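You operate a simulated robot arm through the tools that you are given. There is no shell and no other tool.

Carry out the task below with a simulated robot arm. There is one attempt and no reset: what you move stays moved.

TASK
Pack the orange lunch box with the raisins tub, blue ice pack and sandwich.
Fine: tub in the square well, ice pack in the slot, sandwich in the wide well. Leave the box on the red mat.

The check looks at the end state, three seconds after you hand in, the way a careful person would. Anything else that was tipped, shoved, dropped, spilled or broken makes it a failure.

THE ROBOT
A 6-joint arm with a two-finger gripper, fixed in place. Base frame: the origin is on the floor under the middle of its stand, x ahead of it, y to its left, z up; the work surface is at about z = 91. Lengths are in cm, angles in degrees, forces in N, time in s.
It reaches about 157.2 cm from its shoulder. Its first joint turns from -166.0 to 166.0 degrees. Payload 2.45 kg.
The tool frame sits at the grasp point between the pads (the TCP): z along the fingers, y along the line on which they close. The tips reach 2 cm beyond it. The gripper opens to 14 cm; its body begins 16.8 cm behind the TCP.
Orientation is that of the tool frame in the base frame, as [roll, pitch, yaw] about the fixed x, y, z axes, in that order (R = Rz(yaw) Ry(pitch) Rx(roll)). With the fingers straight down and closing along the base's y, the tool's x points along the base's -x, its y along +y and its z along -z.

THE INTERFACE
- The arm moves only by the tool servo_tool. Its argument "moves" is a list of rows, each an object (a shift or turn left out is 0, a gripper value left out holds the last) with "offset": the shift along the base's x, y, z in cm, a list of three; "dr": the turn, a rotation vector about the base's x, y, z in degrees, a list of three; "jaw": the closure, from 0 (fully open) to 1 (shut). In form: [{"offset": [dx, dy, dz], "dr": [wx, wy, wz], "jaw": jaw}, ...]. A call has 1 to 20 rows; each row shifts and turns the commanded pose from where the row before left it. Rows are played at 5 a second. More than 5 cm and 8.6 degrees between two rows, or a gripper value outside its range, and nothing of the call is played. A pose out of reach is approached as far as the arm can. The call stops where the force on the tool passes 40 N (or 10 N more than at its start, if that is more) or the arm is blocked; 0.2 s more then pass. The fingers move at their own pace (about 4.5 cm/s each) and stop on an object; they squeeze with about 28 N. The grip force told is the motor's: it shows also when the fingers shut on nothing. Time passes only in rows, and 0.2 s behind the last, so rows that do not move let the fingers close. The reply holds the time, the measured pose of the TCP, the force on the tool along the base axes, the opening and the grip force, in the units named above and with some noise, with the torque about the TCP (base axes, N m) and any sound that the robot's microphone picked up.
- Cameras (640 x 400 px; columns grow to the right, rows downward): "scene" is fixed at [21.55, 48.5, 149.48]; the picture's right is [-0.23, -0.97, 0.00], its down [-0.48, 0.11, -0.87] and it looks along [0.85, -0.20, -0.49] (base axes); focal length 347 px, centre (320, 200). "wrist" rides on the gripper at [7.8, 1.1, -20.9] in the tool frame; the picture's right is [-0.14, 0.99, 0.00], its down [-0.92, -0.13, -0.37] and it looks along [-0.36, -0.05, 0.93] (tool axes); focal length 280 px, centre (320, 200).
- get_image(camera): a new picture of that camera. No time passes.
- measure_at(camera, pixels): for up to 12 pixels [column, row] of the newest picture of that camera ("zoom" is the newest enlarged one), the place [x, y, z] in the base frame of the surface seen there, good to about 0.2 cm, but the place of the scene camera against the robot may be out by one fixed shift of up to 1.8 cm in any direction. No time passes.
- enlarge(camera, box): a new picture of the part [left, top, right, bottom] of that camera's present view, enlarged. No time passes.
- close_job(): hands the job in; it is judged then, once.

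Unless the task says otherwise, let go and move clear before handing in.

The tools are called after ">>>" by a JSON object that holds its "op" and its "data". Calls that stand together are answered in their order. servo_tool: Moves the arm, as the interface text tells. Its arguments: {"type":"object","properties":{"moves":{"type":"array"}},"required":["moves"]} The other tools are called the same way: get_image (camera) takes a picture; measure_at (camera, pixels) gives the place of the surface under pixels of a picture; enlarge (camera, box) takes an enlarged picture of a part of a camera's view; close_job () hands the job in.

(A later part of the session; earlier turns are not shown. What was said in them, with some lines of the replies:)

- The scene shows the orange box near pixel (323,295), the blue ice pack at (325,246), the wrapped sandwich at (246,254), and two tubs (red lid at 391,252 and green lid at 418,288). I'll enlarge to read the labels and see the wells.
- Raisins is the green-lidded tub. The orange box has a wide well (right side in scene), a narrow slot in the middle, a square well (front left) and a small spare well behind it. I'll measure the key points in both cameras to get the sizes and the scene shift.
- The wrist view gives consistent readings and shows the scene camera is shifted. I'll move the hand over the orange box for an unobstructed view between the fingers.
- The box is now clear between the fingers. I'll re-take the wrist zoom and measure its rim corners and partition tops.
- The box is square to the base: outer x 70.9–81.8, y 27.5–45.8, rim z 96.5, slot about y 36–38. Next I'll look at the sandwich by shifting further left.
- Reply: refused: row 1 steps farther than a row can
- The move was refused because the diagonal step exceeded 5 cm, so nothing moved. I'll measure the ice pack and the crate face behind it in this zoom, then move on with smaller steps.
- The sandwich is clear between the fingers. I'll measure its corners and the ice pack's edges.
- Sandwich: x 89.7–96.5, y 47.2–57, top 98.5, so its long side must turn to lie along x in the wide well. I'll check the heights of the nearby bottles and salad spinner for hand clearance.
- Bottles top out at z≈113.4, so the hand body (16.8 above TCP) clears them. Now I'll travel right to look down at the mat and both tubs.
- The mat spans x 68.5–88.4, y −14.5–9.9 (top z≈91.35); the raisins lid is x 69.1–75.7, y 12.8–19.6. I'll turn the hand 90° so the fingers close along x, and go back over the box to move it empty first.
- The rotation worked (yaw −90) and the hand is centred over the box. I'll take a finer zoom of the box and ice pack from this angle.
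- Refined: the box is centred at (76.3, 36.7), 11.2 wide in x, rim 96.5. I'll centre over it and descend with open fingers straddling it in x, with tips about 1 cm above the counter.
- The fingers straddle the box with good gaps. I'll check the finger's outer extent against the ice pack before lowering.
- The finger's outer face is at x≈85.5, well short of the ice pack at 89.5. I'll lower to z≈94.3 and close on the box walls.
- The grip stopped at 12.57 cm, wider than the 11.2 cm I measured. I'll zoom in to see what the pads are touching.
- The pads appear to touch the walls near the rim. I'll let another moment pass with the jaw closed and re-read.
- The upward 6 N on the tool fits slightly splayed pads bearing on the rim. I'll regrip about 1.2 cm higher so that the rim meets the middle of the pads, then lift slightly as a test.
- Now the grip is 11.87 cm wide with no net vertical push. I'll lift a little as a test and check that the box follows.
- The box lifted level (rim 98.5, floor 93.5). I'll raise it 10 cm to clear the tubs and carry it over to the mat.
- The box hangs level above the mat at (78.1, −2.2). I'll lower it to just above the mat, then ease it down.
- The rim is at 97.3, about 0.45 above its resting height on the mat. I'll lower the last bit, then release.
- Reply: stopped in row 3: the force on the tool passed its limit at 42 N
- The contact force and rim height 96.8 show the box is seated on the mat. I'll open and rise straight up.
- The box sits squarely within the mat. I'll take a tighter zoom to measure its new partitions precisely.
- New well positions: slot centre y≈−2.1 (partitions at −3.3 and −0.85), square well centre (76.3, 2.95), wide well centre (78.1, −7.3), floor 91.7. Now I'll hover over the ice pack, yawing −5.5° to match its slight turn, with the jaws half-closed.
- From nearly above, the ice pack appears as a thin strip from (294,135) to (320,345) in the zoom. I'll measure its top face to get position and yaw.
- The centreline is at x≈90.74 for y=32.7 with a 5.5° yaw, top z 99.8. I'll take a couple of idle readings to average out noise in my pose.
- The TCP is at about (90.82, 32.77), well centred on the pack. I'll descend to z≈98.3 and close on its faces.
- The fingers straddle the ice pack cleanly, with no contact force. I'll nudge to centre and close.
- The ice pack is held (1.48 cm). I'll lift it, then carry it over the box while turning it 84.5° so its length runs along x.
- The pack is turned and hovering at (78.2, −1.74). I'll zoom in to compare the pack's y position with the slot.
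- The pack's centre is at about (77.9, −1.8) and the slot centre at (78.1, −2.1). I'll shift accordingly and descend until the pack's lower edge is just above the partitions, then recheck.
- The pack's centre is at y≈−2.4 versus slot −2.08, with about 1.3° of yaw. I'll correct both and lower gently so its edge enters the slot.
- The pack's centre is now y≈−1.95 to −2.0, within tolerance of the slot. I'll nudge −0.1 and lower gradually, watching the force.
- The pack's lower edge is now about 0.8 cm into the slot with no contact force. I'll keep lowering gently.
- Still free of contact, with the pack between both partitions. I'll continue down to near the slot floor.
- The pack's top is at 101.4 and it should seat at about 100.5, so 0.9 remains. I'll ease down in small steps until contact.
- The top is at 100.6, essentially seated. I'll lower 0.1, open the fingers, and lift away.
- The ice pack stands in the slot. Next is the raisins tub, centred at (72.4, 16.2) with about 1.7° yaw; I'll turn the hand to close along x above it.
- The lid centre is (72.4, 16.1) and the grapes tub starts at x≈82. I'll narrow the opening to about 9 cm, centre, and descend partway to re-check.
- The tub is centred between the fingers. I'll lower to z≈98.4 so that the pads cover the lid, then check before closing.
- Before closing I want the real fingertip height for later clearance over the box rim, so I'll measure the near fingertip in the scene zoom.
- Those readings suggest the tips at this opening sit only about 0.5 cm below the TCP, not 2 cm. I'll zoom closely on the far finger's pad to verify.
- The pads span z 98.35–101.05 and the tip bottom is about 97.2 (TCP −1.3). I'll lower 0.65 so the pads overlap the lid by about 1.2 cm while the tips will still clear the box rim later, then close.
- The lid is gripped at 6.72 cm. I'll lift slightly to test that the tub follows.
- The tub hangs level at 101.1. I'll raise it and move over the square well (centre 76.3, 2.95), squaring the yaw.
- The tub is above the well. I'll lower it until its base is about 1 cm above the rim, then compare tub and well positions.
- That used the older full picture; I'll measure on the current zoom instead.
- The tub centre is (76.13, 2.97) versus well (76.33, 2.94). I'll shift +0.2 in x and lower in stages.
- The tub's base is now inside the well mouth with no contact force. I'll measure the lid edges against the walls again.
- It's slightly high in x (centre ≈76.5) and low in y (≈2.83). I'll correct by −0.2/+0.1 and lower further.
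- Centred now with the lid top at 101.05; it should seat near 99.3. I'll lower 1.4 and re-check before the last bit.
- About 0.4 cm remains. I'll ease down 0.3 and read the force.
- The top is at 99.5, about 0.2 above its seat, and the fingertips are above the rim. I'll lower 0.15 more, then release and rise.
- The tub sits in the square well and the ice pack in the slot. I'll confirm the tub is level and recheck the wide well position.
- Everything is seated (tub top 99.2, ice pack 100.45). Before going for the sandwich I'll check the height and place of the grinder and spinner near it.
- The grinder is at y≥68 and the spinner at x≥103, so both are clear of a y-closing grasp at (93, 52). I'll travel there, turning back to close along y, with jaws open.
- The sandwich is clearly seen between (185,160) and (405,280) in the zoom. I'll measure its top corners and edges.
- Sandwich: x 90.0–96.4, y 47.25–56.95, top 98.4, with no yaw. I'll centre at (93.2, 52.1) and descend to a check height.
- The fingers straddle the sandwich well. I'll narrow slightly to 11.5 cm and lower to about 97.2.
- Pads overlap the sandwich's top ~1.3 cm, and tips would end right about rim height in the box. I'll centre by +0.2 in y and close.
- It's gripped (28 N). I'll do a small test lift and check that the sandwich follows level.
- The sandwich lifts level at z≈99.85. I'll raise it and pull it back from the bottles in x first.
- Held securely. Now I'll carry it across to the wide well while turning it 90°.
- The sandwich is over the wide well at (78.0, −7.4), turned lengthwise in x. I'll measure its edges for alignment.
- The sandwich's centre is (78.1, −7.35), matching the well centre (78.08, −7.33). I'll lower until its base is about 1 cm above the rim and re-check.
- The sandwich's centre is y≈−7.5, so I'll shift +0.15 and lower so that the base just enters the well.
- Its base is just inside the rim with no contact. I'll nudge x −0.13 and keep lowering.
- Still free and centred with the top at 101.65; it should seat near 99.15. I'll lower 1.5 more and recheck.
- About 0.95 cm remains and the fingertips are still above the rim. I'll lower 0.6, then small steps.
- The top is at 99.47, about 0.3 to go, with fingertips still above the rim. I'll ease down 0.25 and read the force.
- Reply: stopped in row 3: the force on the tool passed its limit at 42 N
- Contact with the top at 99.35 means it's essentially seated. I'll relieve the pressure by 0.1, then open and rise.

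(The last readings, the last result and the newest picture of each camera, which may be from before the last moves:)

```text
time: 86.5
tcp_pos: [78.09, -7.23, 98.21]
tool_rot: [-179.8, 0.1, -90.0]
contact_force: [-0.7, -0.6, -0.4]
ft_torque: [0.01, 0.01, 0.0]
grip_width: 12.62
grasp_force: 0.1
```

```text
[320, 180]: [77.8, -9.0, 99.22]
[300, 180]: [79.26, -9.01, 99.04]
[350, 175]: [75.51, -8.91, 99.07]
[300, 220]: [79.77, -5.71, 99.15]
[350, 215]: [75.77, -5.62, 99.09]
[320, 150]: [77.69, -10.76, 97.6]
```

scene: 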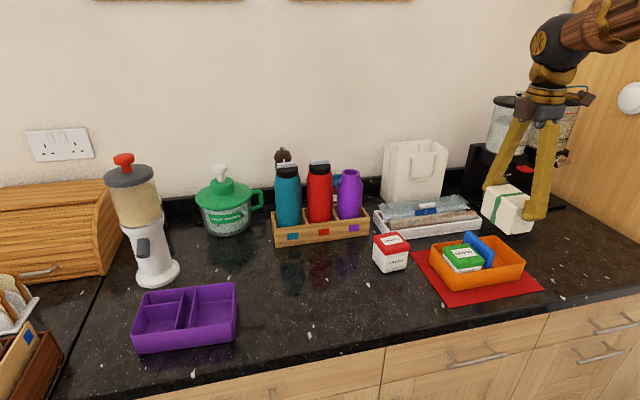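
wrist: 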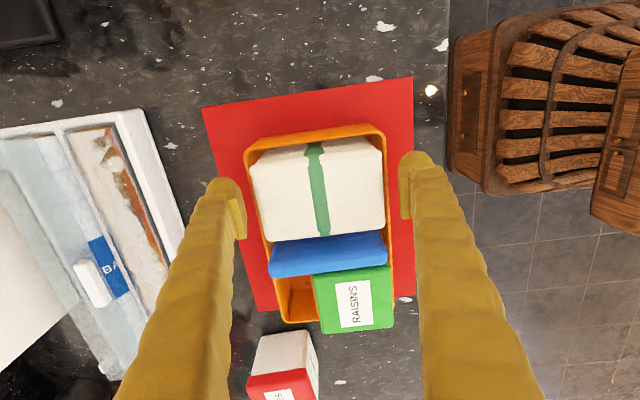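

The sandwich has settled level at 99.1 and the fingers are free. I'll rise straight up and inspect.

>>> {"op": "servo_tool", "data": {"moves": [{"offset": [0, 0, 1]}, {"offset": [0, 0, 3]}, {"offset": [0, 0, 5]}, {"offset": [0, 0, 5]}, {"offset": [0, 0, 5]}, {"offset": [0, 0, 5]}, {"offset": [0, 0, 0]}]}}

>>> {"op": "get_image", "data": {"camera": "wrist"}}

>>> {"op": "enlarge", "data": {"camera": "wrist", "box": [230, 70, 400, 210]}}

>>> {"op": "get_image", "data": {"camera": "scene"}}

>>> {"op": "enlarge", "data": {"camera": "scene", "box": [410, 190, 560, 320]}}

```text
time: 88.1
tcp_pos: [78.14, -7.03, 122.45]
tool_rot: [-179.8, 0.0, -90.1]
contact_force: [-0.3, 0.5, -0.5]
ft_torque: [-0.02, 0.03, 0.0]
grip_width: 12.62
grasp_force: 0.1
```

```text
taken
```

wrist: 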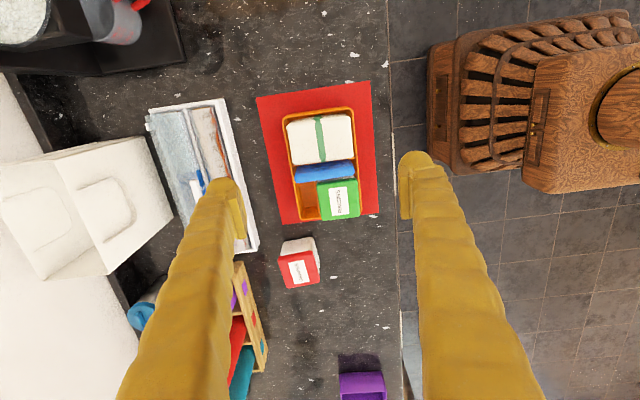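

```text
2.86 times, centred on (315, 140) of wrist
```

zoom: 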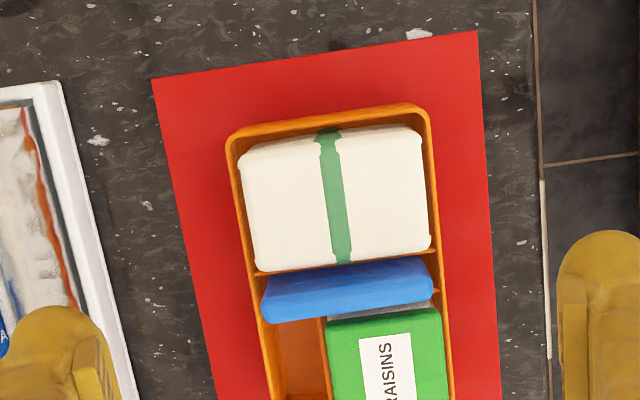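

```text
taken
```

scene: 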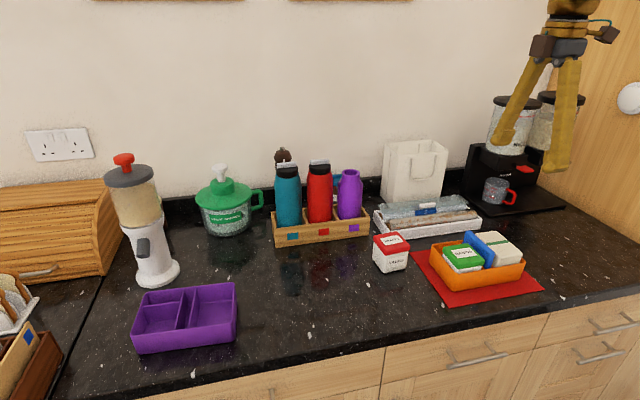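

```text
3.08 times, centred on (485, 255) of scene
```

zoom: 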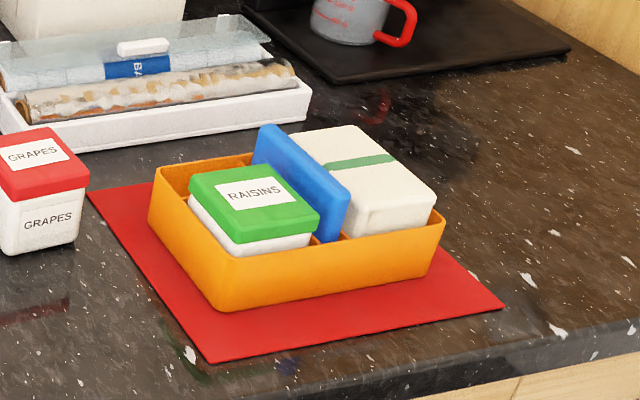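

All three items are in their wells, the box lies wholly on the mat, and nothing else has moved. A last height check on each item before handing in.

>>> {"op": "measure_at", "data": {"camera": "wrist", "pixels": [[305, 135], [340, 135], [310, 155], [310, 172], [345, 167], [330, 195], [350, 205], [300, 118], [290, 150], [357, 160], [257, 100], [377, 212]]}}

```text
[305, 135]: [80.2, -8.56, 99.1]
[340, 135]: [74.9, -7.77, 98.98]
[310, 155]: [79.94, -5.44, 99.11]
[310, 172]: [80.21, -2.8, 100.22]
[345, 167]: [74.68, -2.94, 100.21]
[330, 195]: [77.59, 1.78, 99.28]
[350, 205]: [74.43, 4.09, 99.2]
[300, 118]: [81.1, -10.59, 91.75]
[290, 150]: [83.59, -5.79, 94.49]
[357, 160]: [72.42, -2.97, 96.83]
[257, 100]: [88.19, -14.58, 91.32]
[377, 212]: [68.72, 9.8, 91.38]
```

Readings confirm that the sandwich (99.1), ice pack (100.2) and raisins tub (99.2) are seated level. The box sits within the mat corners (88.2, −14.6) to (68.7, 9.8), and the gripper is clear above it, so I'm handing in.

>>> {"op": "close_job", "data": {}}

```text
The job is handed in.
```

The orange lunch box is packed and sitting fully on the red mat. The job is handed in, but I haven't seen the result of the check.

- **Raisins tub:** it is in the square well and sitting level. The label was checked, so the grapes tub was left where it was.
- **Ice pack:** it is standing in the slot, resting on the floor of the box.
- **Sandwich:** it is in the wide well and sitting level.

I moved the empty box to the mat first and packed it there. In the final pictures nothing else looked moved or tipped. The gripper was open and raised clear of the box when I handed in.
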